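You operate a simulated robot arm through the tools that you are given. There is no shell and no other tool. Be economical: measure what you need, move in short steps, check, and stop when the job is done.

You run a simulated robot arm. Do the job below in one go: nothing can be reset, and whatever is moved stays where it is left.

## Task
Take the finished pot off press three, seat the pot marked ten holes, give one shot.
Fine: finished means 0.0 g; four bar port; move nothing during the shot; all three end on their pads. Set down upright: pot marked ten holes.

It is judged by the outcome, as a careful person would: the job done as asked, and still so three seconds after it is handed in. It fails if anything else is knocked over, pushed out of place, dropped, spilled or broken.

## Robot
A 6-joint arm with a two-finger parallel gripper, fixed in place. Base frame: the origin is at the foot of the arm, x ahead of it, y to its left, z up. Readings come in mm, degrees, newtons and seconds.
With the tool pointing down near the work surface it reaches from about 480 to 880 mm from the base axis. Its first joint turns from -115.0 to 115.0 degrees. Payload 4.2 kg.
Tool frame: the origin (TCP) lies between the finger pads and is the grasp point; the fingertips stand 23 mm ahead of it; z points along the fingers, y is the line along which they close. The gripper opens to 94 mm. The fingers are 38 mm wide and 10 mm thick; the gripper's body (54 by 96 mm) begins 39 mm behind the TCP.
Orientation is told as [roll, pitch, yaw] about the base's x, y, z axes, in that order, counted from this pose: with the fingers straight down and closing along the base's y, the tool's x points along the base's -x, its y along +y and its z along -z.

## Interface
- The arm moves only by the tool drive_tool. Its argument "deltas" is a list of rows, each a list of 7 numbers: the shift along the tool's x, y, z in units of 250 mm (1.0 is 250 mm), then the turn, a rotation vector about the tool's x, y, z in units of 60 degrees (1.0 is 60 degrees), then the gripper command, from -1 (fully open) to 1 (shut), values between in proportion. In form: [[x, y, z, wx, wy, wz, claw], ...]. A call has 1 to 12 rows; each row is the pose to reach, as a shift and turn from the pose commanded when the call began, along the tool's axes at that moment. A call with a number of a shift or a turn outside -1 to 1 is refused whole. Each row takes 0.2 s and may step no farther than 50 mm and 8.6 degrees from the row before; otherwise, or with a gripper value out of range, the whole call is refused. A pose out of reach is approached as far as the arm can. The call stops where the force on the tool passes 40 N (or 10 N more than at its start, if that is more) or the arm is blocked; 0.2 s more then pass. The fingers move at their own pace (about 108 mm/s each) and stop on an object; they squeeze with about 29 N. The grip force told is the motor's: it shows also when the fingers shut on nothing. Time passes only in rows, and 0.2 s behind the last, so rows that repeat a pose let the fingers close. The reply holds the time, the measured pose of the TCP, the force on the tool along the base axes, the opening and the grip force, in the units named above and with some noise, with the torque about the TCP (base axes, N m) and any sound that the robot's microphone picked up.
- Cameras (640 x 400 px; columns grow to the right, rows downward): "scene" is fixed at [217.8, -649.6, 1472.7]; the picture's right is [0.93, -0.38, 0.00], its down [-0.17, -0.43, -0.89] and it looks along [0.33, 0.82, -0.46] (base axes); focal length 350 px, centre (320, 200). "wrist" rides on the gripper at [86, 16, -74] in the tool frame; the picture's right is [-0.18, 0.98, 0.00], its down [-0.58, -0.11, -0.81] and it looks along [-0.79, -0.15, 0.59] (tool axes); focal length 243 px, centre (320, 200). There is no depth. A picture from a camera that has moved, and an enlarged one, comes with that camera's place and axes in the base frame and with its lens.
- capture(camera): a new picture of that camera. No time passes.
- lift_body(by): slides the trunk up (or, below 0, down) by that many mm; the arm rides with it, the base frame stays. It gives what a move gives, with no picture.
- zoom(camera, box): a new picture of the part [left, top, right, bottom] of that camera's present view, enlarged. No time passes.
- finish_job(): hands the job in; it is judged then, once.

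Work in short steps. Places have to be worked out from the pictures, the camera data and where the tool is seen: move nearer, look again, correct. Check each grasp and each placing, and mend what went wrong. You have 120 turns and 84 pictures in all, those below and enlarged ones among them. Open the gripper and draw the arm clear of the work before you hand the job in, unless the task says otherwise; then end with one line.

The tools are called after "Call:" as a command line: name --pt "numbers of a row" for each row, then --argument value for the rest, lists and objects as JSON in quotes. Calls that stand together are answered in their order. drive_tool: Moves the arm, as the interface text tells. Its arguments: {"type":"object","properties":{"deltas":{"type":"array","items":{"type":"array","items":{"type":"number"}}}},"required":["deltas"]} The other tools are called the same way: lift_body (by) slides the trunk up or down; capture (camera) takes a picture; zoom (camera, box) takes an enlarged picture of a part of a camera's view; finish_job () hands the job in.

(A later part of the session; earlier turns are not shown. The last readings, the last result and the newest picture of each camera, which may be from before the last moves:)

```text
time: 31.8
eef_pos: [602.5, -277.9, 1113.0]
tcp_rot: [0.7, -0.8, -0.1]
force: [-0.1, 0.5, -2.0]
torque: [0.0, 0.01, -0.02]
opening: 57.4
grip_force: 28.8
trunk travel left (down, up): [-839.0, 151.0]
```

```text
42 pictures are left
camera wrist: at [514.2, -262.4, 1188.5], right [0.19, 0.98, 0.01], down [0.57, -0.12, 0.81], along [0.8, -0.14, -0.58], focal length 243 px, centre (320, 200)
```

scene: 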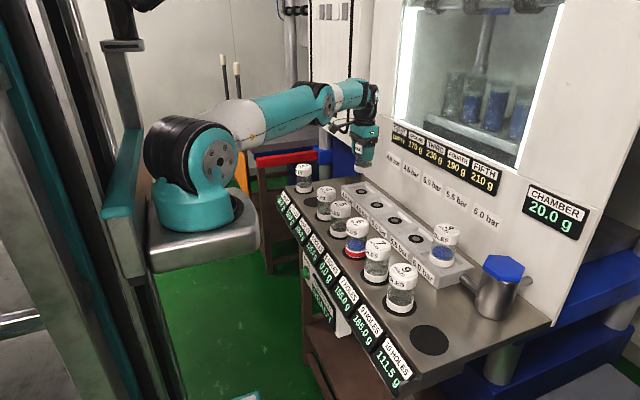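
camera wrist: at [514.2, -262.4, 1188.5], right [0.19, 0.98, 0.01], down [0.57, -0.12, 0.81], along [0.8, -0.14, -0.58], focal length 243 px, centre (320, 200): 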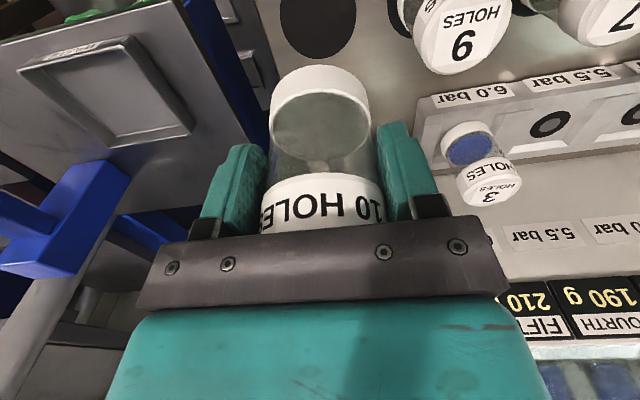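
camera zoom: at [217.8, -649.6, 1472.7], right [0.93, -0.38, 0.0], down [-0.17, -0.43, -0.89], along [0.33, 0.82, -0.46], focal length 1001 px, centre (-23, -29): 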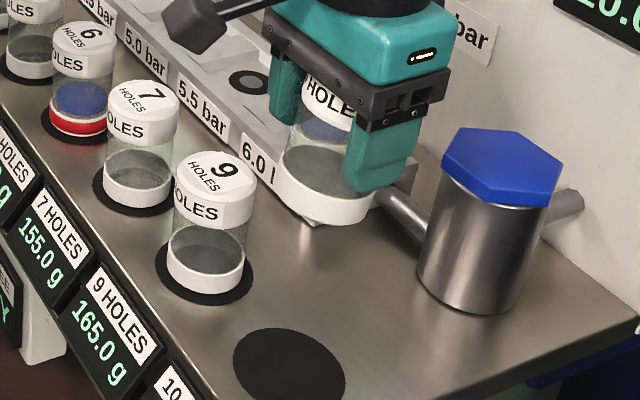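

Comparing the two wrist views, the pot's bottom is turned inward by about 6° and it slipped about 9 mm towards the palm. Pitching the gripper outward by that much should make the pot vertical, so I'll do that and look.

Call:
drive_tool --pt "0.01 0 0 0.006 -0.045 0 1" --pt "0.01 0 0 0.012 -0.087 0 1" --pt "0.01 0 0 0.012 -0.087 0 1"

Call:
zoom --camera "scene" --box '[380, 210, 500, 350]'

```text
time: 32.6
eef_pos: [599.3, -279.1, 1114.1]
tcp_rot: [0.0, -6.0, 0.0]
force: [-0.6, 0.3, -2.1]
torque: [0.02, 0.02, -0.01]
opening: 57.1
grip_force: 29.3
trunk travel left (down, up): [-839.0, 151.0]
```

```text
2.86 times, centred on (440, 280) of scene
camera zoom: at [217.8, -649.6, 1472.7], right [0.93, -0.38, 0.0], down [-0.17, -0.43, -0.89], along [0.33, 0.82, -0.46], focal length 1001 px, centre (-23, -29)
```

zoom: 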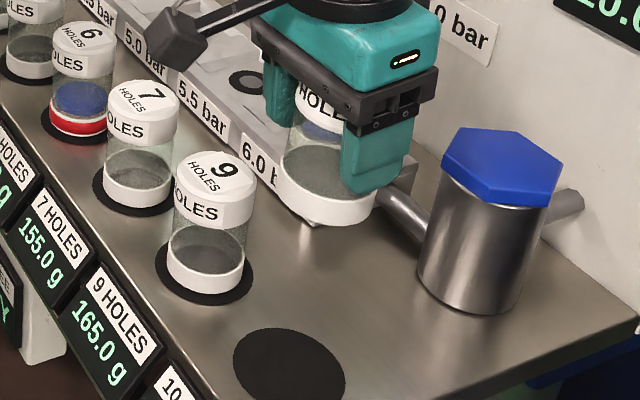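

The pot's base ring now looks level like its neighbours'. I'll lower it straight down to about 15 mm above the pad.

Call:
drive_tool --pt "0.0195 0 0.186 0 0 0 1" --pt "0.039 0 0.371 0 0 0 1" --pt "0.0525 0 0.5 0 0 0 1" --pt "0.0585 0 0.557 0 0 0 1" --pt "0.0585 0 0.557 0 0 0 1"

Call:
zoom --camera "scene" --box '[390, 280, 480, 370]'

Call:
capture --camera "wrist"

```text
time: 33.8
eef_pos: [600.5, -277.8, 972.8]
tcp_rot: [0.0, -6.0, -0.1]
force: [-0.6, 0.1, -1.8]
torque: [0.01, 0.02, 0.0]
opening: 57.2
grip_force: 29.2
trunk travel left (down, up): [-839.0, 151.0]
```

```text
4.44 times, centred on (435, 325) of scene
camera zoom: at [217.8, -649.6, 1472.7], right [0.93, -0.38, 0.0], down [-0.17, -0.43, -0.89], along [0.33, 0.82, -0.46], focal length 1557 px, centre (-191, -356)
```

zoom: 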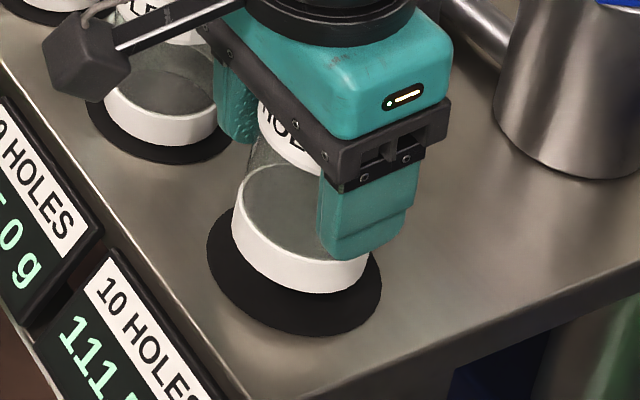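

```text
39 pictures are left
camera wrist: at [505.5, -261.6, 1039.3], right [0.19, 0.98, 0.02], down [0.49, -0.11, 0.86], along [0.85, -0.15, -0.5], focal length 243 px, centre (320, 200)
```

wrist: 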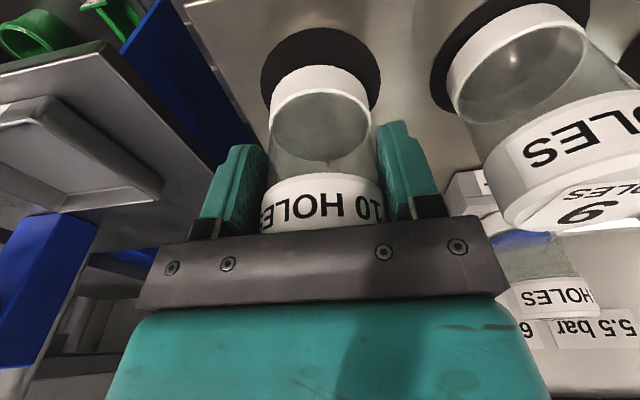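

The base still leans a few degrees, so I'll add 3° of tilt and creep down to contact.

Call:
drive_tool --pt "0 0 0 0 -0.05 0 1" --pt "0.002 0 0.02 0 -0.05 0 1" --pt "0.0036 0 0.035 0 -0.05 0 1" --pt "0.0045 0 0.045 0 -0.05 0 1"

Call:
zoom --camera "scene" --box '[390, 280, 480, 370]'

```text
time: 34.8
eef_pos: [598.0, -278.0, 961.3]
tcp_rot: [-0.1, -9.0, -0.1]
force: [-0.5, -0.5, -2.1]
torque: [0.01, 0.02, -0.02]
opening: 57.2
grip_force: 29.4
trunk travel left (down, up): [-839.0, 151.0]
```

```text
4.44 times, centred on (435, 325) of scene
camera zoom: at [217.8, -649.6, 1472.7], right [0.93, -0.38, 0.0], down [-0.17, -0.43, -0.89], along [0.33, 0.82, -0.46], focal length 1557 px, centre (-191, -356)
```

zoom: 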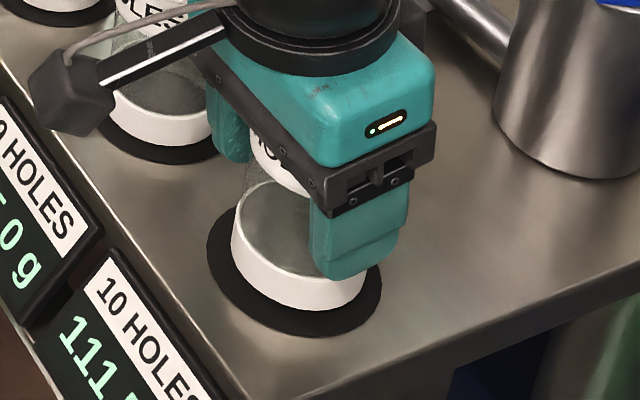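

Call:
drive_tool --pt "0.001 0 0.006 0 0 0 1" --pt "0.002 0 0.012 0 0 0 1" --pt "0.0028 0 0.018 0 0 0 1" --pt "0.0038 0 0.024 0 0 0 1"

```text
time: 35.8
eef_pos: [598.5, -278.2, 959.2]
tcp_rot: [-0.1, -9.2, -0.1]
force: [-7.1, 3.6, 32.3]
torque: [0.64, -0.44, 0.09]
opening: 57.4
grip_force: 28.4
trunk travel left (down, up): [-839.0, 151.0]
```

Contact with about 32 N. I'll unload, open, and look at how the pot stands.

Call:
drive_tool --pt "-0.002 0 -0.014 0 0 0 1" --pt "-0.002 0 -0.014 0 0 0 0.4" --pt "-0.002 0 -0.014 0 0 0 -1" --pt "-0.002 0 -0.014 0 0 0 -1"

Call:
zoom --camera "scene" --box '[390, 280, 480, 370]'

Call:
capture --camera "wrist"

```text
time: 36.8
eef_pos: [598.9, -278.6, 960.4]
tcp_rot: [-0.2, -9.0, 0.0]
force: [0.0, 0.0, 0.6]
torque: [-0.01, 0.0, -0.01]
opening: 94.2
grip_force: 0.1
trunk travel left (down, up): [-839.0, 151.0]
```

```text
4.44 times, centred on (435, 325) of scene
camera zoom: at [217.8, -649.6, 1472.7], right [0.93, -0.38, 0.0], down [-0.17, -0.43, -0.89], along [0.33, 0.82, -0.46], focal length 1557 px, centre (-191, -356)
```

zoom: 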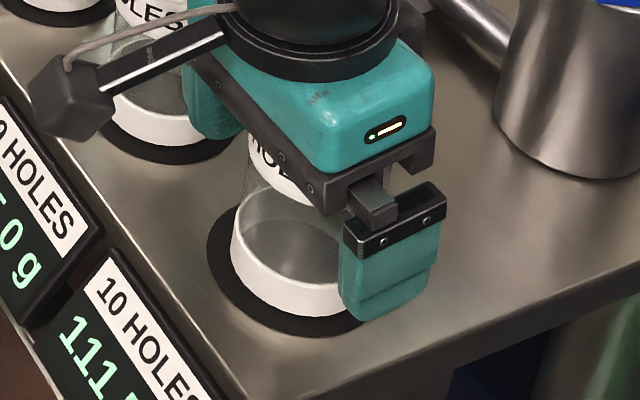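

```text
36 pictures are left
camera wrist: at [500.5, -262.1, 1020.8], right [0.18, 0.98, 0.03], down [0.45, -0.11, 0.89], along [0.87, -0.15, -0.46], focal length 243 px, centre (320, 200)
```

wrist: 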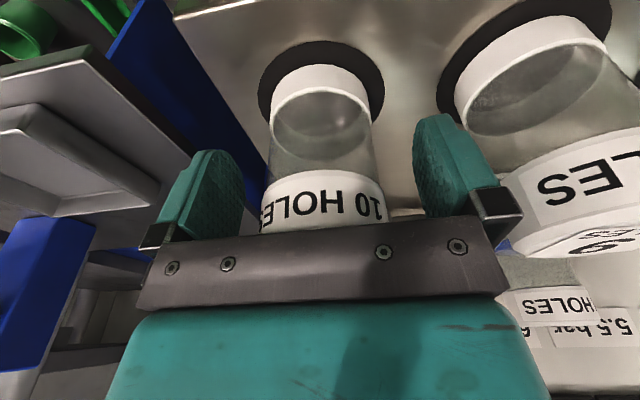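

Pot 10 stands flat on its pad. Keeping the gripper tilted 9°, I'll rise 4 mm for palm clearance, close and lift straight up.

Call:
drive_tool --pt "-0.0025 0 -0.016 0 0 0 -1" --pt "-0.0025 0 -0.016 0 0 0 1" --pt "-0.0025 0 -0.016 0 0 0 1" --pt "-0.0025 0 -0.016 0 0 0 1" --pt "-0.0025 0 -0.016 0 0 0 1"

Call:
drive_tool --pt "-0.006 0 -0.04 0 0 0 1" --pt "-0.03 0 -0.19 0 0 0 1" --pt "-0.06 0 -0.38 0 0 0 1" --pt "-0.09 0 -0.56 0 0 0 1"

Call:
zoom --camera "scene" --box '[380, 210, 500, 350]'

```text
time: 38.0
eef_pos: [599.1, -279.2, 963.5]
tcp_rot: [-0.1, -8.9, 0.0]
force: [0.2, 0.5, 0.3]
torque: [0.0, 0.0, -0.03]
opening: 57.4
grip_force: 29.1
trunk travel left (down, up): [-839.0, 151.0]
```

```text
time: 39.0
eef_pos: [597.3, -278.6, 1105.2]
tcp_rot: [-0.1, -8.9, -0.2]
force: [-0.4, -0.1, -2.5]
torque: [0.02, 0.01, 0.01]
opening: 57.2
grip_force: 28.7
trunk travel left (down, up): [-839.0, 151.0]
```

```text
2.86 times, centred on (440, 280) of scene
camera zoom: at [217.8, -649.6, 1472.7], right [0.93, -0.38, 0.0], down [-0.17, -0.43, -0.89], along [0.33, 0.82, -0.46], focal length 1001 px, centre (-23, -29)
```

zoom: 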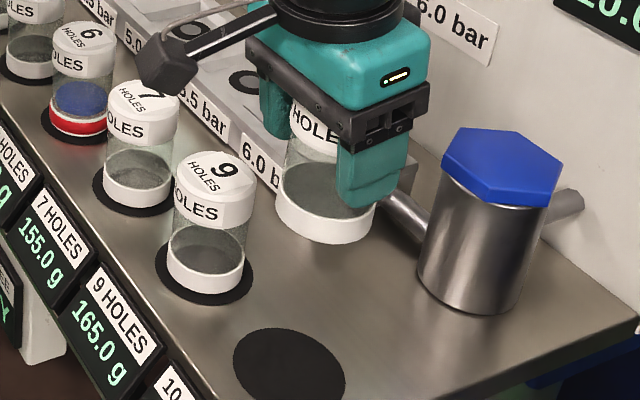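

Held upright. I'll carry it to the 4.0 port again, keeping the height level.

Call:
drive_tool --pt "-0.05 0.17 0.008 0 0 0 1" --pt "-0.1 0.34 0.016 0 0 0 1" --pt "-0.15 0.51 0.024 0 0 0 1" --pt "-0.2 0.68 0.032 0 0 0 1" --pt "-0.25 0.85 0.039 0 0 0 1" --pt "-0.285 1.0 0.045 0 0 0 1"

Call:
drive_tool --pt "0 0.17 0 0 0 0 1" --pt "0 0.34 0 0 0 0 1" --pt "0 0.51 0 0 0 0 1" --pt "0 0.68 0 0 0 0 1" --pt "0 0.85 0 0 0 0 1" --pt "0 1.0 0 0 0 0 1"

Call:
drive_tool --pt "-0.04 0.16 0.006 0 0 0 1" --pt "-0.12 0.3 0.019 0 0 0 1" --pt "-0.2 0.356 0.032 0 0 0 1" --pt "-0.2 0.356 0.032 0 0 0 1"

Call:
capture --camera "wrist"

```text
time: 40.4
eef_pos: [671.2, -28.8, 1104.6]
tcp_rot: [-0.1, -9.0, -0.1]
force: [-0.1, 0.0, -2.2]
torque: [-0.03, 0.04, -0.01]
opening: 57.3
grip_force: 29.4
trunk travel left (down, up): [-839.0, 151.0]
```

```text
time: 41.8
eef_pos: [674.2, 222.7, 1103.6]
tcp_rot: [-0.1, -9.1, -0.2]
force: [0.9, -1.3, -1.1]
torque: [-0.01, 0.02, 0.01]
opening: 57.2
grip_force: 29.0
trunk travel left (down, up): [-839.0, 151.0]
```

```text
time: 42.8
eef_pos: [723.7, 311.1, 1104.3]
tcp_rot: [-0.3, -9.0, -0.2]
force: [-0.3, 0.0, -2.5]
torque: [0.02, 0.03, 0.02]
opening: 57.1
grip_force: 28.9
trunk travel left (down, up): [-839.0, 151.0]
```

```text
34 pictures are left
camera wrist: at [625.5, 328.1, 1164.8], right [0.18, 0.98, 0.03], down [0.45, -0.11, 0.89], along [0.87, -0.15, -0.46], focal length 243 px, centre (320, 200)
```

wrist: 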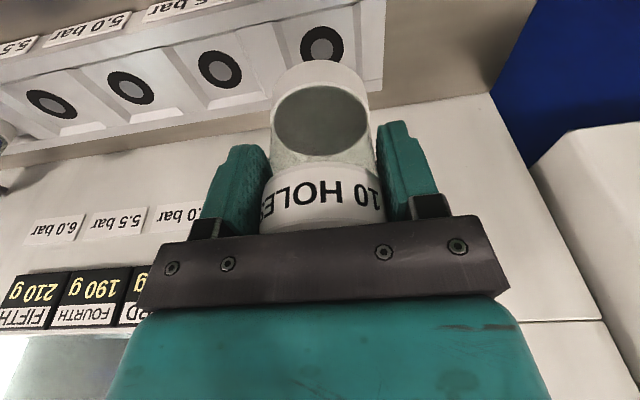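

The 4.0 port's ring is at about (760.5, 311). I'll go over it and descend to about 10 mm above seating.

Call:
drive_tool --pt "-0.148 0 0.0235 0 0 0 1" --pt "-0.12 0 0.2 0 0 0 1" --pt "-0.094 0 0.36 0 0 0 1" --pt "-0.087 0 0.41 0 0 0 1" --pt "-0.087 0 0.41 0 0 0 1"

Call:
capture --camera "wrist"

Call:
zoom --camera "scene" --box '[310, 140, 410, 220]'

```text
time: 44.0
eef_pos: [759.4, 310.3, 1003.9]
tcp_rot: [-0.1, -9.0, -0.1]
force: [0.0, -0.4, -1.3]
torque: [0.01, 0.04, -0.03]
opening: 57.3
grip_force: 28.8
trunk travel left (down, up): [-839.0, 151.0]
```

```text
33 pictures are left
camera wrist: at [662.2, 326.7, 1065.8], right [0.18, 0.98, 0.03], down [0.45, -0.11, 0.89], along [0.88, -0.15, -0.46], focal length 243 px, centre (320, 200)
```

wrist: 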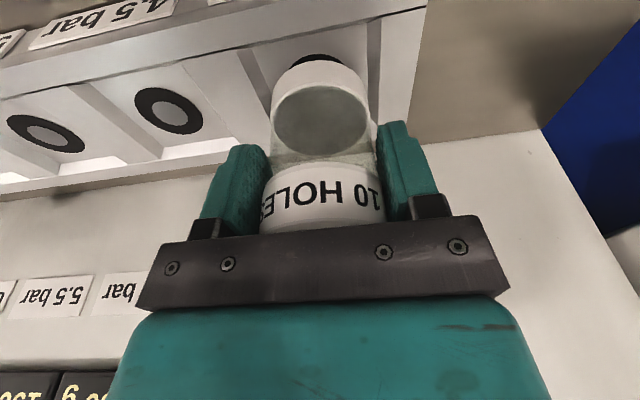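

```text
5.00 times, centred on (360, 180) of scene
camera zoom: at [217.8, -649.6, 1472.7], right [0.93, -0.38, 0.0], down [-0.17, -0.43, -0.89], along [0.33, 0.82, -0.46], focal length 1752 px, centre (120, 300)
```

zoom: 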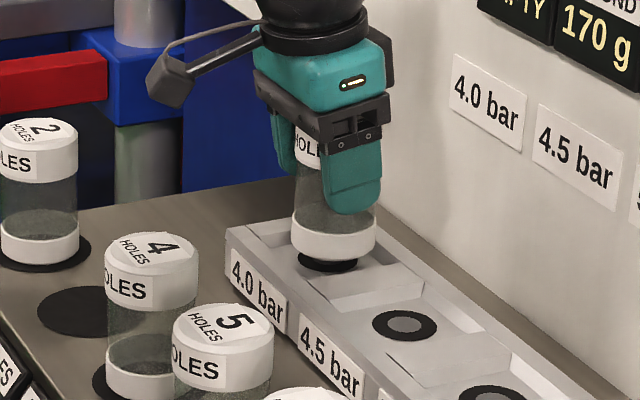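

It's aligned within about 1–2 mm. I'll nudge y by +1 mm and creep down to seat.

Call:
drive_tool --pt "0.0025 0.004 0.016 0 0 0 1" --pt "0.004 0.004 0.024 0 0 0 1" --pt "0.005 0.004 0.03 0 0 0 1" --pt "0.0058 0.004 0.036 0 0 0 1" --pt "0.0068 0.004 0.042 0 0 0 1"

```text
time: 45.2
eef_pos: [760.4, 311.2, 995.3]
tcp_rot: [-0.1, -9.0, -0.1]
force: [-1.0, -0.1, 0.1]
torque: [-0.03, 0.04, -0.03]
opening: 57.2
grip_force: 29.3
trunk travel left (down, up): [-839.0, 151.0]
```

Call:
drive_tool --pt "0.0008 0 0.005 0 0 0 1" --pt "0.0016 0 0.01 0 0 0 1" --pt "0.0024 0 0.015 0 0 0 1"

Call:
zoom --camera "scene" --box '[310, 140, 410, 220]'

```text
time: 46.0
eef_pos: [760.3, 312.0, 993.4]
tcp_rot: [0.1, -9.1, -0.1]
force: [-9.4, -1.3, 15.8]
torque: [-0.13, 0.32, -0.13]
opening: 57.2
grip_force: 29.4
trunk travel left (down, up): [-839.0, 151.0]
```

```text
5.00 times, centred on (360, 180) of scene
camera zoom: at [217.8, -649.6, 1472.7], right [0.93, -0.38, 0.0], down [-0.17, -0.43, -0.89], along [0.33, 0.82, -0.46], focal length 1752 px, centre (120, 300)
```

zoom: 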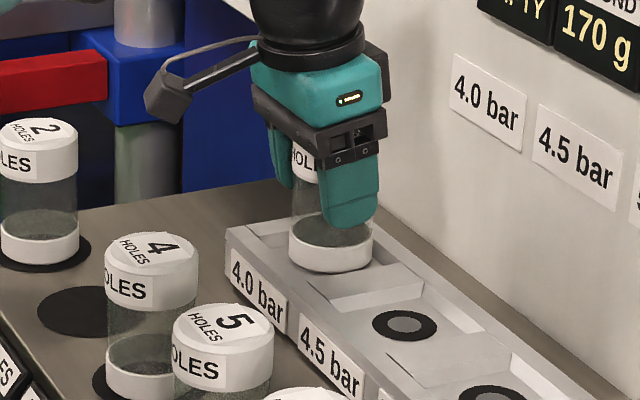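

It's seated, with about 16 N of contact. I'll relax, open, rise and inspect.

Call:
drive_tool --pt "-0.001 0 -0.007 0 0 0 1" --pt "-0.001 0 -0.007 0 0 0 0.4" --pt "-0.001 0 -0.007 0 0 0 -1" --pt "-0.001 0 -0.007 0 0 0 -1"

Call:
drive_tool --pt "-0.015 0 -0.1 0 0 0 -1" --pt "-0.045 0 -0.28 0 0 0 -1" --pt "-0.07 0 -0.44 0 0 0 -1" --pt "-0.07 0 -0.44 0 0 0 -1"

Call:
zoom --camera "scene" --box '[310, 140, 410, 220]'

Call:
capture --camera "wrist"

```text
time: 47.0
eef_pos: [760.9, 311.0, 994.6]
tcp_rot: [-0.1, -9.0, -0.1]
force: [0.9, -0.1, 0.5]
torque: [0.01, 0.0, 0.0]
opening: 94.0
grip_force: 0.0
trunk travel left (down, up): [-839.0, 151.0]
```

```text
time: 48.0
eef_pos: [761.8, 310.4, 1104.1]
tcp_rot: [-0.2, -9.0, 0.0]
force: [0.2, -0.7, -0.2]
torque: [-0.03, 0.0, 0.0]
opening: 94.3
grip_force: 0.1
trunk travel left (down, up): [-839.0, 151.0]
```

```text
5.00 times, centred on (360, 180) of scene
camera zoom: at [217.8, -649.6, 1472.7], right [0.93, -0.38, 0.0], down [-0.17, -0.43, -0.89], along [0.33, 0.82, -0.46], focal length 1752 px, centre (120, 300)
```

zoom: 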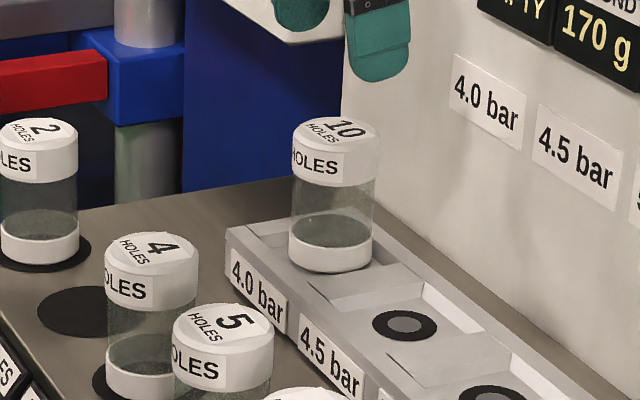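

```text
29 pictures are left
camera wrist: at [664.2, 326.7, 1164.9], right [0.18, 0.98, 0.03], down [0.45, -0.11, 0.89], along [0.88, -0.15, -0.46], focal length 243 px, centre (320, 200)
```

wrist: 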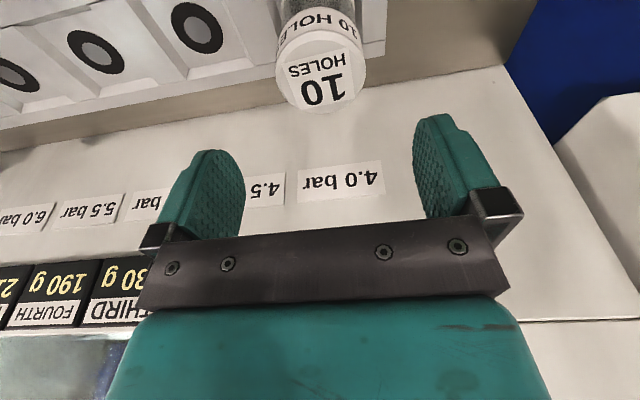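

Pot 10 is seated upright on the 4.0 bar port. Next is the DOSE button, which is low on the front below the 5/6-holes displays, so I'll draw back towards the robot side, clear of the bench.

Call:
drive_tool --pt "0.158 -0.073 -0.025 0 0 0 -1" --pt "0.316 -0.147 -0.05 0 0 0 -1" --pt "0.474 -0.22 -0.075 0 0 0 -1" --pt "0.632 -0.293 -0.1 0 0 0 -1" --pt "0.79 -0.367 -0.125 0 0 0 0" --pt "0.949 -0.44 -0.15 0 0 0 1"

Call:
drive_tool --pt "0.12 -0.1 -0.02 0 0 0 1" --pt "0.2 -0.1 -0.03 0 -0.08 0 1" --pt "0.24 -0.1 -0.04 0 -0.2 0 1" --pt "0.24 -0.1 -0.04 0 -0.32 0 1" --pt "0.24 -0.1 -0.04 0 -0.42 0 1" --pt "0.24 -0.1 -0.04 0 -0.5 0 1"

Call:
capture --camera "wrist"

Call:
capture --camera "scene"

```text
time: 49.4
eef_pos: [519.6, 201.2, 1106.2]
tcp_rot: [-0.1, -9.1, -0.2]
force: [1.2, 0.3, 0.1]
torque: [-0.02, 0.03, 0.03]
opening: 0.0
grip_force: 28.7
trunk travel left (down, up): [-839.0, 151.0]
```

```text
time: 50.8
eef_pos: [459.0, 177.3, 1105.7]
tcp_rot: [-0.1, -39.1, 0.0]
force: [-0.3, -0.6, 0.0]
torque: [0.01, 0.03, 0.01]
opening: 0.1
grip_force: 29.2
trunk travel left (down, up): [-839.0, 151.0]
```

```text
28 pictures are left
camera wrist: at [344.5, 193.7, 1110.1], right [0.14, 0.98, 0.11], down [-0.06, -0.11, 0.99], along [0.99, -0.15, 0.04], focal length 243 px, centre (320, 200)
```

wrist: 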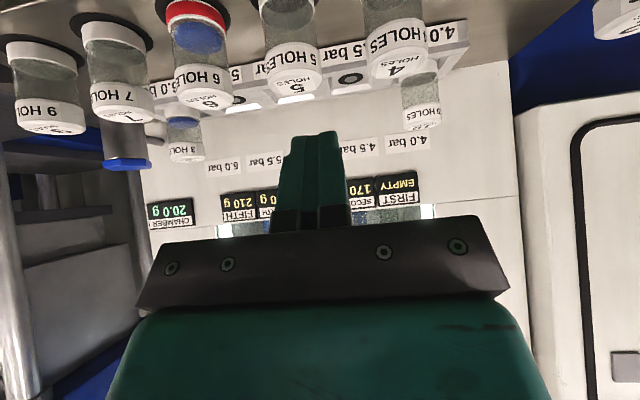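

```text
27 pictures are left
```

scene: 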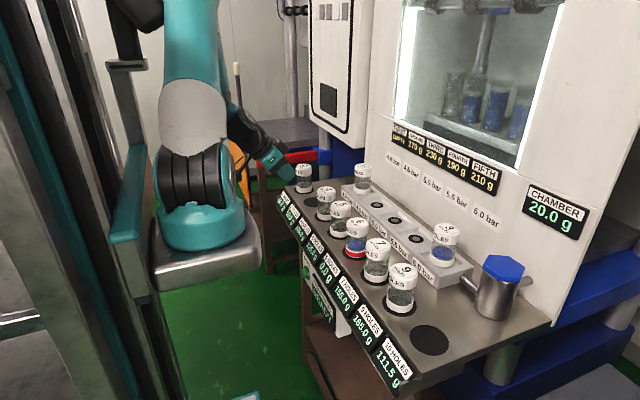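

The camera now looks forward horizontally and the tool is clear in front of the bench. I'll lower the trunk 250 mm to see the panel.

Call:
lift_body --by -250

Call:
capture --camera "wrist"

```text
time: 53.4
eef_pos: [460.5, 178.0, 855.4]
tcp_rot: [-0.2, -39.0, 0.0]
force: [-0.6, 0.1, 0.5]
torque: [-0.04, 0.03, 0.01]
opening: 0.0
grip_force: 29.3
trunk travel left (down, up): [-589.0, 401.0]
```

```text
26 pictures are left
camera wrist: at [344.4, 193.8, 860.2], right [0.15, 0.98, 0.11], down [-0.06, -0.11, 0.99], along [0.99, -0.15, 0.04], focal length 243 px, centre (320, 200)
```

wrist: 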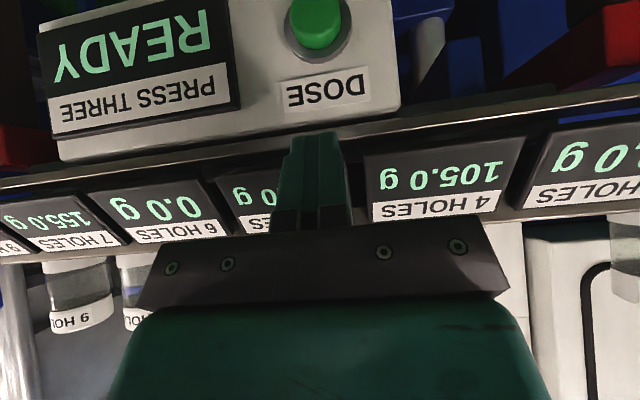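

The DOSE button is at about (498, 182, 756), facing the robot. I'll pitch the fingers further towards horizontal while backing off 25 mm.

Call:
drive_tool --pt "0.04 0 -0.03 0 -0.1 0 1" --pt "0.078 0 -0.063 0 -0.2 0 1" --pt "0.078 0.0 -0.063 0 -0.3 0 1" --pt "0.078 0.0 -0.063 0 -0.4 0 1" --pt "0.078 0.0 -0.063 0 -0.5 0 1" --pt "0.078 0.0 -0.063 0 -0.5 0 1"

```text
time: 54.2
eef_pos: [483.0, 153.0, 894.3]
tcp_rot: [13.7, -54.8, -21.7]
force: [0.8, 0.1, -0.4]
torque: [0.03, 0.0, -0.01]
opening: 0.0
grip_force: 29.0
trunk travel left (down, up): [-589.0, 401.0]
stopped in row 4: the arm was blocked; the commanded pose is now the measured one
```

The arm got blocked and twisted, probably at a joint limit. I'll look.

Call:
capture --camera "scene"

Call:
capture --camera "wrist"

```text
25 pictures are left
```

scene: 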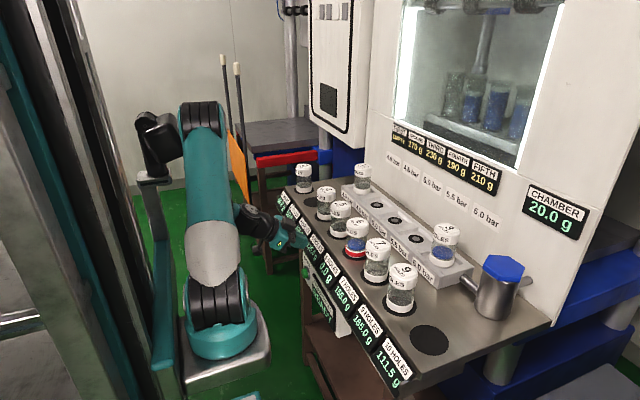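

```text
24 pictures are left
camera wrist: at [377.0, 192.7, 869.8], right [0.27, 0.92, 0.29], down [-0.38, -0.17, 0.91], along [0.89, -0.36, 0.3], focal length 243 px, centre (320, 200)
```

wrist: 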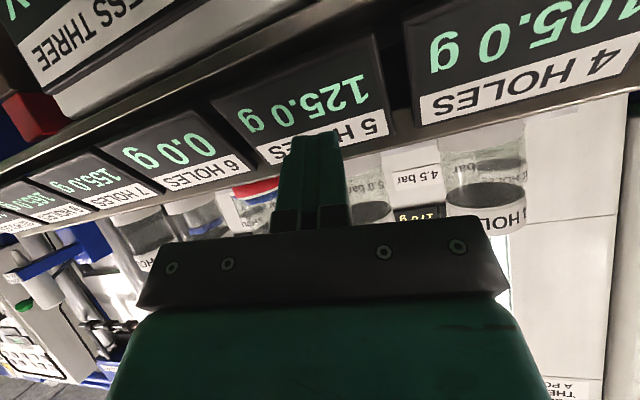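

The arm is at its fold limit there; a 39° pitch was fine. I'll return to that orientation, retreating from the displays, and press the button with the tilted fingertips instead.

Call:
drive_tool --pt "0.06 0.01 -0.03 0 0 0 1" --pt "0.1 0.025 -0.02 -0.012 0.09 -0.067 1" --pt "0.15 0.04 -0.01 -0.025 0.185 -0.138 1" --pt "0.202 0.058 -0.002 -0.0395 0.287 -0.2145 1" --pt "0.202 0.058 -0.002 -0.0395 0.287 -0.2145 1"

Call:
capture --camera "wrist"

```text
time: 55.4
eef_pos: [454.3, 180.4, 853.5]
tcp_rot: [-0.6, -39.0, 0.9]
force: [0.8, -0.6, 0.1]
torque: [0.0, -0.03, -0.01]
opening: 0.0
grip_force: 29.1
trunk travel left (down, up): [-589.0, 401.0]
```

```text
23 pictures are left
camera wrist: at [340.3, 194.7, 858.0], right [0.13, 0.99, 0.11], down [-0.05, -0.1, 0.99], along [0.99, -0.14, 0.04], focal length 243 px, centre (320, 200)
```

wrist: 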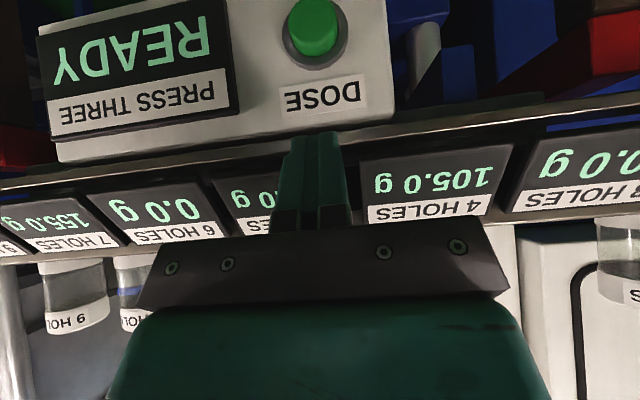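

Recovered. I'll back off 6 mm, then lower the trunk so the fingertips face the button.

Call:
drive_tool --pt "0.0186 0 -0.015 0 0 0 1" --pt "0.0186 0 -0.015 0 0 0 1"

Call:
lift_body --by -60

Call:
capture --camera "wrist"

Call:
zoom --camera "scene" --box '[230, 190, 350, 310]'

```text
time: 56.0
eef_pos: [450.3, 178.0, 853.4]
tcp_rot: [-0.6, -39.1, 0.6]
force: [-0.6, 0.4, -0.6]
torque: [0.02, -0.03, 0.02]
opening: 0.0
grip_force: 29.6
trunk travel left (down, up): [-589.0, 401.0]
```

```text
time: 57.0
eef_pos: [450.9, 178.8, 794.4]
tcp_rot: [-0.5, -39.1, 0.7]
force: [-0.3, 0.1, 1.0]
torque: [0.02, 0.02, -0.02]
opening: 0.0
grip_force: 29.4
trunk travel left (down, up): [-529.0, 461.0]
```

```text
22 pictures are left
camera wrist: at [335.6, 194.4, 798.6], right [0.14, 0.98, 0.11], down [-0.06, -0.1, 0.99], along [0.99, -0.14, 0.04], focal length 243 px, centre (320, 200)
```

wrist: 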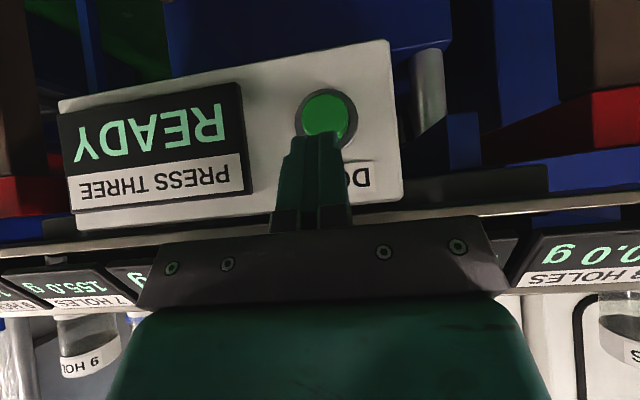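

```text
3.33 times, centred on (290, 250) of scene
camera zoom: at [217.8, -649.6, 1472.7], right [0.93, -0.38, 0.0], down [-0.17, -0.43, -0.89], along [0.33, 0.82, -0.46], focal length 1168 px, centre (420, 33)
```

zoom: 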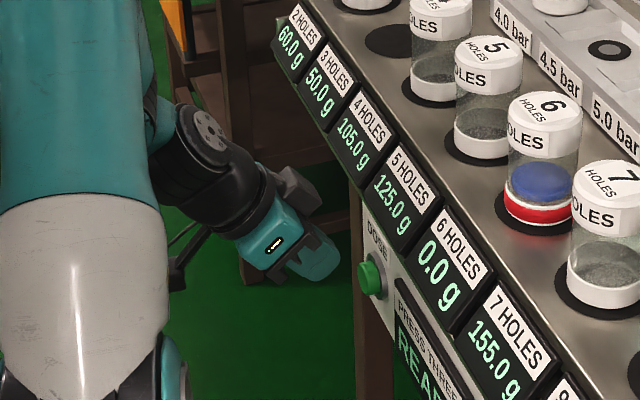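

The new view puts the button at about (510, 180, 747). I'll lower the trunk another 42 mm.

Call:
lift_body --by -42

Call:
capture --camera "wrist"

```text
time: 57.8
eef_pos: [451.6, 179.8, 753.1]
tcp_rot: [-0.5, -39.1, 0.9]
force: [0.1, 0.4, 0.4]
torque: [0.0, 0.0, 0.02]
opening: 0.0
grip_force: 28.6
trunk travel left (down, up): [-487.0, 503.0]
```

```text
20 pictures are left
camera wrist: at [335.2, 194.5, 756.6], right [0.14, 0.98, 0.11], down [-0.06, -0.1, 0.99], along [0.99, -0.14, 0.04], focal length 243 px, centre (320, 200)
```

wrist: 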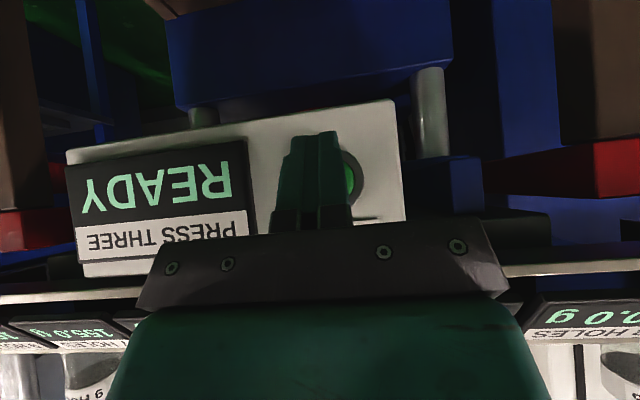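

The tip is level with the button at z≈751. I'll shift 3 mm in y and advance 18 mm towards it.

Call:
drive_tool --pt "-0.02 0.012 0.016 0 0 0 1" --pt "-0.038 0.012 0.031 0 0 0 1" --pt "-0.056 0.012 0.045 0 0 0 1"

Call:
zoom --camera "scene" --box '[260, 220, 350, 310]'

```text
time: 58.6
eef_pos: [468.7, 182.1, 752.4]
tcp_rot: [-0.5, -39.0, 0.9]
force: [-0.5, -0.3, 0.4]
torque: [-0.02, 0.02, -0.01]
opening: 0.0
grip_force: 29.0
trunk travel left (down, up): [-487.0, 503.0]
```

```text
4.44 times, centred on (305, 265) of scene
camera zoom: at [217.8, -649.6, 1472.7], right [0.93, -0.38, 0.0], down [-0.17, -0.43, -0.89], along [0.33, 0.82, -0.46], focal length 1557 px, centre (387, -89)
```

zoom: 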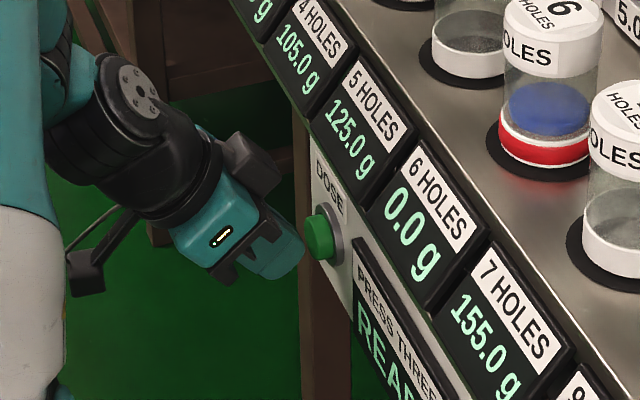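

The tip is just short of the button and slightly low. I'll raise 5 mm and press in 2 mm steps.

Call:
drive_tool --pt "-0.0126 0 -0.0155 0 0 0 1" --pt "-0.0188 0 -0.0105 0 0 0 1" --pt "-0.025 0 -0.0055 0 0 0 1" --pt "-0.0312 0 -0.0004 0 0 0 1" --pt "-0.0374 0 0.0046 0 0 0 1"

Call:
zoom --camera "scene" --box '[260, 220, 350, 310]'

```text
time: 59.8
eef_pos: [475.8, 182.8, 758.3]
tcp_rot: [-0.5, -39.0, 0.9]
force: [-10.9, -0.5, 3.1]
torque: [0.0, -0.08, -0.05]
opening: 0.0
grip_force: 29.0
trunk travel left (down, up): [-487.0, 503.0]
heard: click
```

```text
4.44 times, centred on (305, 265) of scene
camera zoom: at [217.8, -649.6, 1472.7], right [0.93, -0.38, 0.0], down [-0.17, -0.43, -0.89], along [0.33, 0.82, -0.46], focal length 1557 px, centre (387, -89)
```

zoom: 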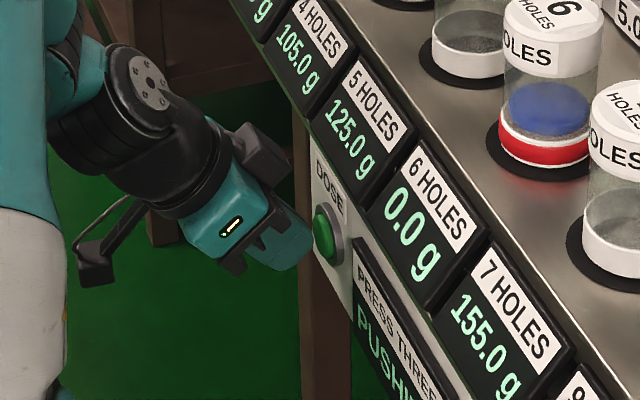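

Click heard, and the panel changed from READY to "PUSHING…". I'll hold perfectly still while it runs.

Call:
drive_tool --pt "0 0 0 0 0 0 1" --pt "0 0 0 0 0 0 1" --pt "0 0 0 0 0 0 1" --pt "0 0 0 0 0 0 1" --pt "0 0 0 0 0 0 1"

Call:
zoom --camera "scene" --box '[270, 150, 510, 390]'

```text
time: 61.0
eef_pos: [475.6, 182.8, 758.3]
tcp_rot: [-0.5, -39.1, 0.8]
force: [-12.7, 2.2, 2.0]
torque: [0.02, 0.03, 0.05]
opening: 0.0
grip_force: 29.6
trunk travel left (down, up): [-487.0, 503.0]
```

```text
1.67 times, centred on (390, 270) of scene
camera zoom: at [217.8, -649.6, 1472.7], right [0.93, -0.38, 0.0], down [-0.17, -0.43, -0.89], along [0.33, 0.82, -0.46], focal length 584 px, centre (203, 83)
```

zoom: 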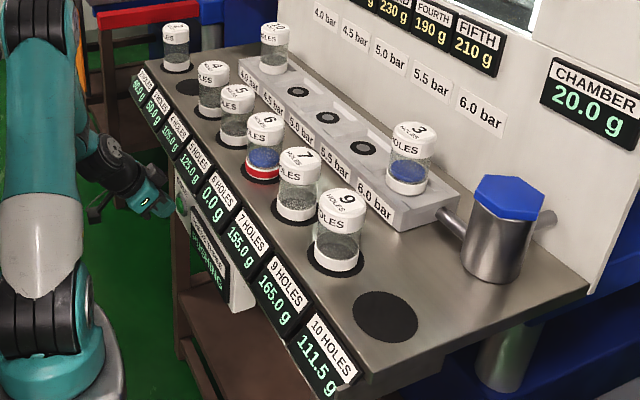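

Still "PUSHING". I'll keep waiting without moving.

Call:
drive_tool --pt "0 0 0 0 0 0 1" --pt "0 0 0 0 0 0 1" --pt "0 0 0 0 0 0 1" --pt "0 0 0 0 0 0 1" --pt "0 0 0 0 0 0 1" --pt "0 0 0 0 0 0 1" --pt "0 0 0 0 0 0 1" --pt "0 0 0 0 0 0 1" --pt "0 0 0 0 0 0 1" --pt "0 0 0 0 0 0 1" --pt "0 0 0 0 0 0 1" --pt "0 0 0 0 0 0 1"

Call:
drive_tool --pt "0 0 0 0 0 0 1" --pt "0 0 0 0 0 0 1" --pt "0 0 0 0 0 0 1" --pt "0 0 0 0 0 0 1" --pt "0 0 0 0 0 0 1" --pt "0 0 0 0 0 0 1" --pt "0 0 0 0 0 0 1" --pt "0 0 0 0 0 0 1" --pt "0 0 0 0 0 0 1" --pt "0 0 0 0 0 0 1" --pt "0 0 0 0 0 0 1" --pt "0 0 0 0 0 0 1"

Call:
zoom --camera "scene" --box '[270, 150, 510, 390]'

```text
time: 63.6
eef_pos: [475.0, 182.2, 756.9]
tcp_rot: [-0.6, -39.1, 0.8]
force: [-13.5, 1.1, -1.5]
torque: [0.02, 0.14, 0.02]
opening: 0.0
grip_force: 29.2
trunk travel left (down, up): [-487.0, 503.0]
```

```text
time: 66.2
eef_pos: [475.2, 183.0, 757.3]
tcp_rot: [-0.5, -39.1, 0.8]
force: [-13.6, -0.4, -0.6]
torque: [0.0, 0.12, -0.06]
opening: 0.1
grip_force: 28.9
trunk travel left (down, up): [-487.0, 503.0]
```

```text
1.67 times, centred on (390, 270) of scene
camera zoom: at [217.8, -649.6, 1472.7], right [0.93, -0.38, 0.0], down [-0.17, -0.43, -0.89], along [0.33, 0.82, -0.46], focal length 584 px, centre (203, 83)
```

zoom: 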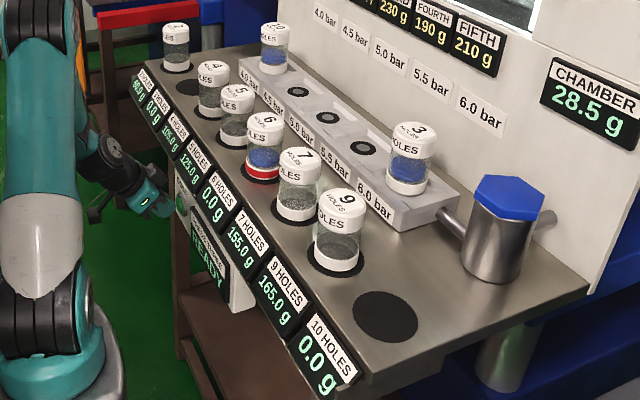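

The shot is done. The panel reads READY, 10 HOLES reads 0.0 g with blue in the pot, pot 3 is also finished, and the chamber reads 28.5 g. I'll back off the button and raise the trunk.

Call:
drive_tool --pt "0.03 0 -0.024 0 0 0 1" --pt "0.075 0 -0.06 0 0 0 1" --pt "0.075 0 -0.06 0 0 0 1"

```text
time: 67.0
eef_pos: [454.9, 180.9, 755.7]
tcp_rot: [-0.6, -39.1, 0.4]
force: [-0.3, 0.5, 0.0]
torque: [-0.02, 0.02, 0.02]
opening: 0.0
grip_force: 29.1
trunk travel left (down, up): [-487.0, 503.0]
```

Call:
lift_body --by 352

Call:
zoom --camera "scene" --box '[260, 160, 400, 300]'

```text
time: 70.5
eef_pos: [453.7, 181.3, 1109.4]
tcp_rot: [-0.6, -39.1, 0.6]
force: [-0.4, 0.5, 1.1]
torque: [0.03, 0.01, 0.02]
opening: 0.0
grip_force: 28.7
trunk travel left (down, up): [-839.0, 151.0]
```

```text
2.86 times, centred on (330, 230) of scene
camera zoom: at [217.8, -649.6, 1472.7], right [0.93, -0.38, 0.0], down [-0.17, -0.43, -0.89], along [0.33, 0.82, -0.46], focal length 1001 px, centre (291, 114)
```

zoom: 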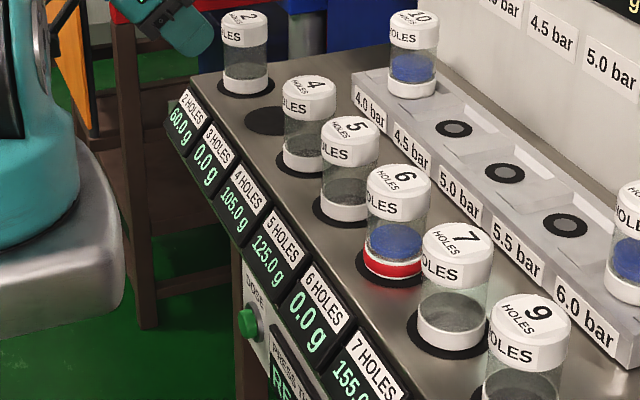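

All clear. I'll restore the 9° tilt, open the gripper and head for pot 10 at the 4.0 port.

Call:
drive_tool --pt "-0.05 0.02 0.04 0 0.125 0 1" --pt "-0.1 0.04 0.08 0 0.25 0 0" --pt "-0.15 0.06 0.12 0 0.375 0 -1" --pt "-0.202 0.08 0.164 0 0.5 0 -1" --pt "-0.202 0.08 0.164 0 0.5 0 -1"

```text
time: 71.7
eef_pos: [518.0, 202.8, 1109.5]
tcp_rot: [-0.4, -9.0, 0.6]
force: [-0.2, 0.5, -1.1]
torque: [0.02, 0.0, 0.01]
opening: 94.0
grip_force: 0.1
trunk travel left (down, up): [-839.0, 151.0]
```

Call:
drive_tool --pt "-0.16 0.072 0.025 0 0 0.005 -1" --pt "-0.32 0.145 0.051 -0.006 0 0.01 -1" --pt "-0.48 0.217 0.076 -0.006 0 0.01 -1" --pt "-0.64 0.289 0.101 -0.006 0 0.01 -1" --pt "-0.8 0.362 0.127 -0.006 0 0.01 -1" --pt "-0.957 0.432 0.152 -0.006 0 0.01 -1" --pt "-0.957 0.432 0.152 -0.006 0 0.01 -1"

Call:
capture --camera "wrist"

```text
time: 73.2
eef_pos: [758.4, 312.7, 1105.0]
tcp_rot: [0.0, -9.0, 0.0]
force: [-0.2, 0.5, 0.1]
torque: [-0.01, -0.02, 0.02]
opening: 94.4
grip_force: 0.0
trunk travel left (down, up): [-839.0, 151.0]
```

```text
14 pictures are left
camera wrist: at [660.4, 328.8, 1166.2], right [0.18, 0.98, 0.03], down [0.45, -0.11, 0.89], along [0.87, -0.15, -0.46], focal length 243 px, centre (320, 200)
```

wrist: 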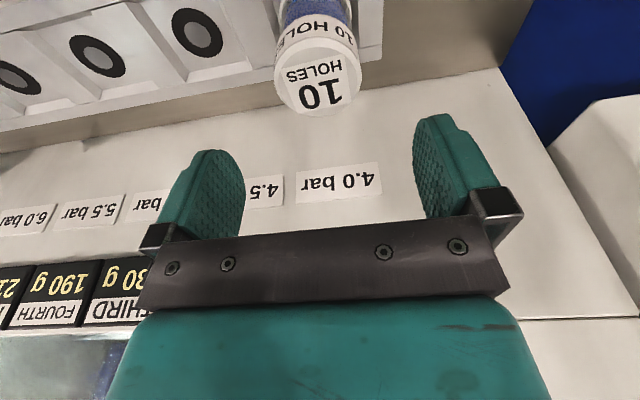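

The view matches the release position. I'll descend straight onto pot 10 and close.

Call:
drive_tool --pt "0.018 -0.006 0.16 0 0 0 -1" --pt "0.041 -0.006 0.31 0 0 0 -1" --pt "0.055 -0.006 0.4 0 0 0 -1" --pt "0.061 -0.006 0.436 0 0 0 -1" --pt "0.061 -0.006 0.436 0 0 0 -1"

Call:
drive_tool --pt "0 0 0 0 0 0 1" --pt "0 0 0 0 0 0 1" --pt "0 0 0 0 0 0 1" --pt "0 0 0 0 0 0 1"

```text
time: 74.5
eef_pos: [759.1, 312.3, 997.2]
tcp_rot: [0.1, -9.1, -0.1]
force: [-1.3, 0.3, 0.4]
torque: [0.0, 0.03, 0.03]
opening: 94.1
grip_force: 0.1
trunk travel left (down, up): [-839.0, 151.0]
```

```text
time: 75.5
eef_pos: [759.2, 312.2, 999.1]
tcp_rot: [0.1, -9.1, 0.0]
force: [0.0, -1.3, 0.6]
torque: [-0.11, 0.01, -0.02]
opening: 57.5
grip_force: 29.1
trunk travel left (down, up): [-839.0, 151.0]
```

Gripped at 57.5 mm. I'll lift straight up.

Call:
drive_tool --pt "-0.005 0 -0.03 0 0 0 1" --pt "-0.02 0 -0.13 0 0 0 1" --pt "-0.048 0 -0.3 0 0 0 1" --pt "-0.069 0 -0.435 0 0 0 1" --pt "-0.069 0 -0.435 0 0 0 1"

Call:
zoom --camera "scene" --box '[300, 100, 420, 220]'

```text
time: 76.7
eef_pos: [760.2, 311.6, 1109.4]
tcp_rot: [0.1, -9.0, 0.1]
force: [-0.8, 0.2, -2.3]
torque: [-0.03, 0.03, -0.01]
opening: 57.5
grip_force: 29.5
trunk travel left (down, up): [-839.0, 151.0]
```

```text
3.33 times, centred on (360, 160) of scene
camera zoom: at [217.8, -649.6, 1472.7], right [0.93, -0.38, 0.0], down [-0.17, -0.43, -0.89], along [0.33, 0.82, -0.46], focal length 1168 px, centre (187, 333)
```

zoom: 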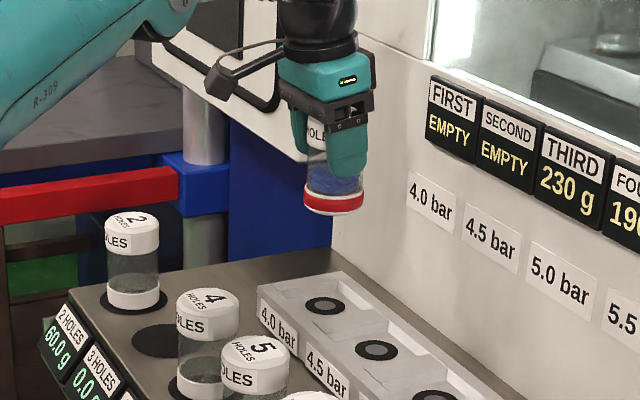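

Pot 10 is up and upright, and SECOND now reads EMPTY. I'll carry it back to its pad.

Call:
drive_tool --pt "0.12 -0.1 -0.019 0 0 0 1" --pt "0.24 -0.22 -0.038 0 0 0 1" --pt "0.356 -0.36 -0.056 0 0 0 1"

Call:
drive_tool --pt "0 -0.17 0 0 0 0 1" --pt "0 -0.34 0 0 0 0 1" --pt "0 -0.51 0 0 0 0 1" --pt "0 -0.68 0 0 0 0 1" --pt "0 -0.85 0 0 0 0 1" --pt "0 -1.0 0 0 0 0 1"

Call:
drive_tool --pt "0.05 -0.17 -0.008 0 0 0 1" --pt "0.1 -0.34 -0.016 0 0 0 1" --pt "0.15 -0.51 -0.024 0 0 0 1" --pt "0.2 -0.68 -0.032 0 0 0 1" --pt "0.25 -0.85 -0.039 0 0 0 1" --pt "0.277 -0.998 -0.044 0 0 0 1" --pt "0.277 -0.998 -0.044 0 0 0 1"

```text
time: 77.5
eef_pos: [671.5, 221.6, 1108.4]
tcp_rot: [0.1, -9.1, 0.1]
force: [-0.2, 0.7, -4.6]
torque: [-0.03, 0.05, 0.03]
opening: 57.3
grip_force: 29.0
trunk travel left (down, up): [-839.0, 151.0]
```

```text
time: 78.8
eef_pos: [670.3, -30.1, 1105.0]
tcp_rot: [0.1, -9.0, 0.0]
force: [0.1, 0.1, -3.0]
torque: [-0.01, 0.05, 0.04]
opening: 57.4
grip_force: 28.6
trunk travel left (down, up): [-839.0, 151.0]
```

```text
time: 80.5
eef_pos: [601.3, -275.8, 1107.1]
tcp_rot: [0.1, -8.9, 0.0]
force: [-0.2, 1.0, -3.2]
torque: [-0.01, 0.05, -0.04]
opening: 57.6
grip_force: 29.3
trunk travel left (down, up): [-839.0, 151.0]
```

Call:
drive_tool --pt "0.03 -0.005 0.17 0 0 0 1" --pt "0.058 -0.005 0.34 0 0 0 1" --pt "0.078 -0.005 0.47 0 0 0 1" --pt "0.086 -0.005 0.52 0 0 0 1" --pt "0.086 -0.005 0.52 0 0 0 1"

Call:
zoom --camera "scene" --box '[390, 280, 480, 370]'

```text
time: 81.7
eef_pos: [600.2, -277.6, 975.5]
tcp_rot: [0.1, -9.1, 0.0]
force: [0.2, -0.1, -3.1]
torque: [-0.02, 0.0, -0.03]
opening: 57.5
grip_force: 28.8
trunk travel left (down, up): [-839.0, 151.0]
```

```text
4.44 times, centred on (435, 325) of scene
camera zoom: at [217.8, -649.6, 1472.7], right [0.93, -0.38, 0.0], down [-0.17, -0.43, -0.89], along [0.33, 0.82, -0.46], focal length 1557 px, centre (-191, -356)
```

zoom: 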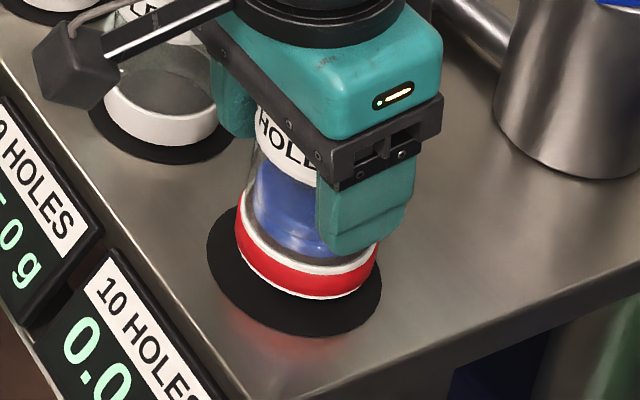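

The pot sits about 4 mm right of the pad centre. I'll correct (-3.5 in x, +1 in y) and creep down.

Call:
drive_tool --pt "0.0138 0.004 -0.002 0 0 0 1" --pt "0.0155 0.004 0.008 0 0 0 1" --pt "0.017 0.004 0.018 0 0 0 1" --pt "0.018 0.004 0.026 0 0 0 1"

Call:
drive_tool --pt "0.0008 0 0.005 0 0 0 1" --pt "0.0016 0 0.01 0 0 0 1" --pt "0.0024 0 0.015 0 0 0 1"

```text
time: 82.7
eef_pos: [595.3, -277.5, 969.3]
tcp_rot: [0.1, -9.1, -0.1]
force: [-0.5, -0.2, -3.0]
torque: [0.01, 0.02, -0.01]
opening: 57.3
grip_force: 28.8
trunk travel left (down, up): [-839.0, 151.0]
```

```text
time: 83.5
eef_pos: [595.7, -277.1, 966.6]
tcp_rot: [0.0, -9.4, 0.1]
force: [-4.9, 2.2, 26.8]
torque: [0.35, -0.25, 0.0]
opening: 57.5
grip_force: 29.1
trunk travel left (down, up): [-839.0, 151.0]
```

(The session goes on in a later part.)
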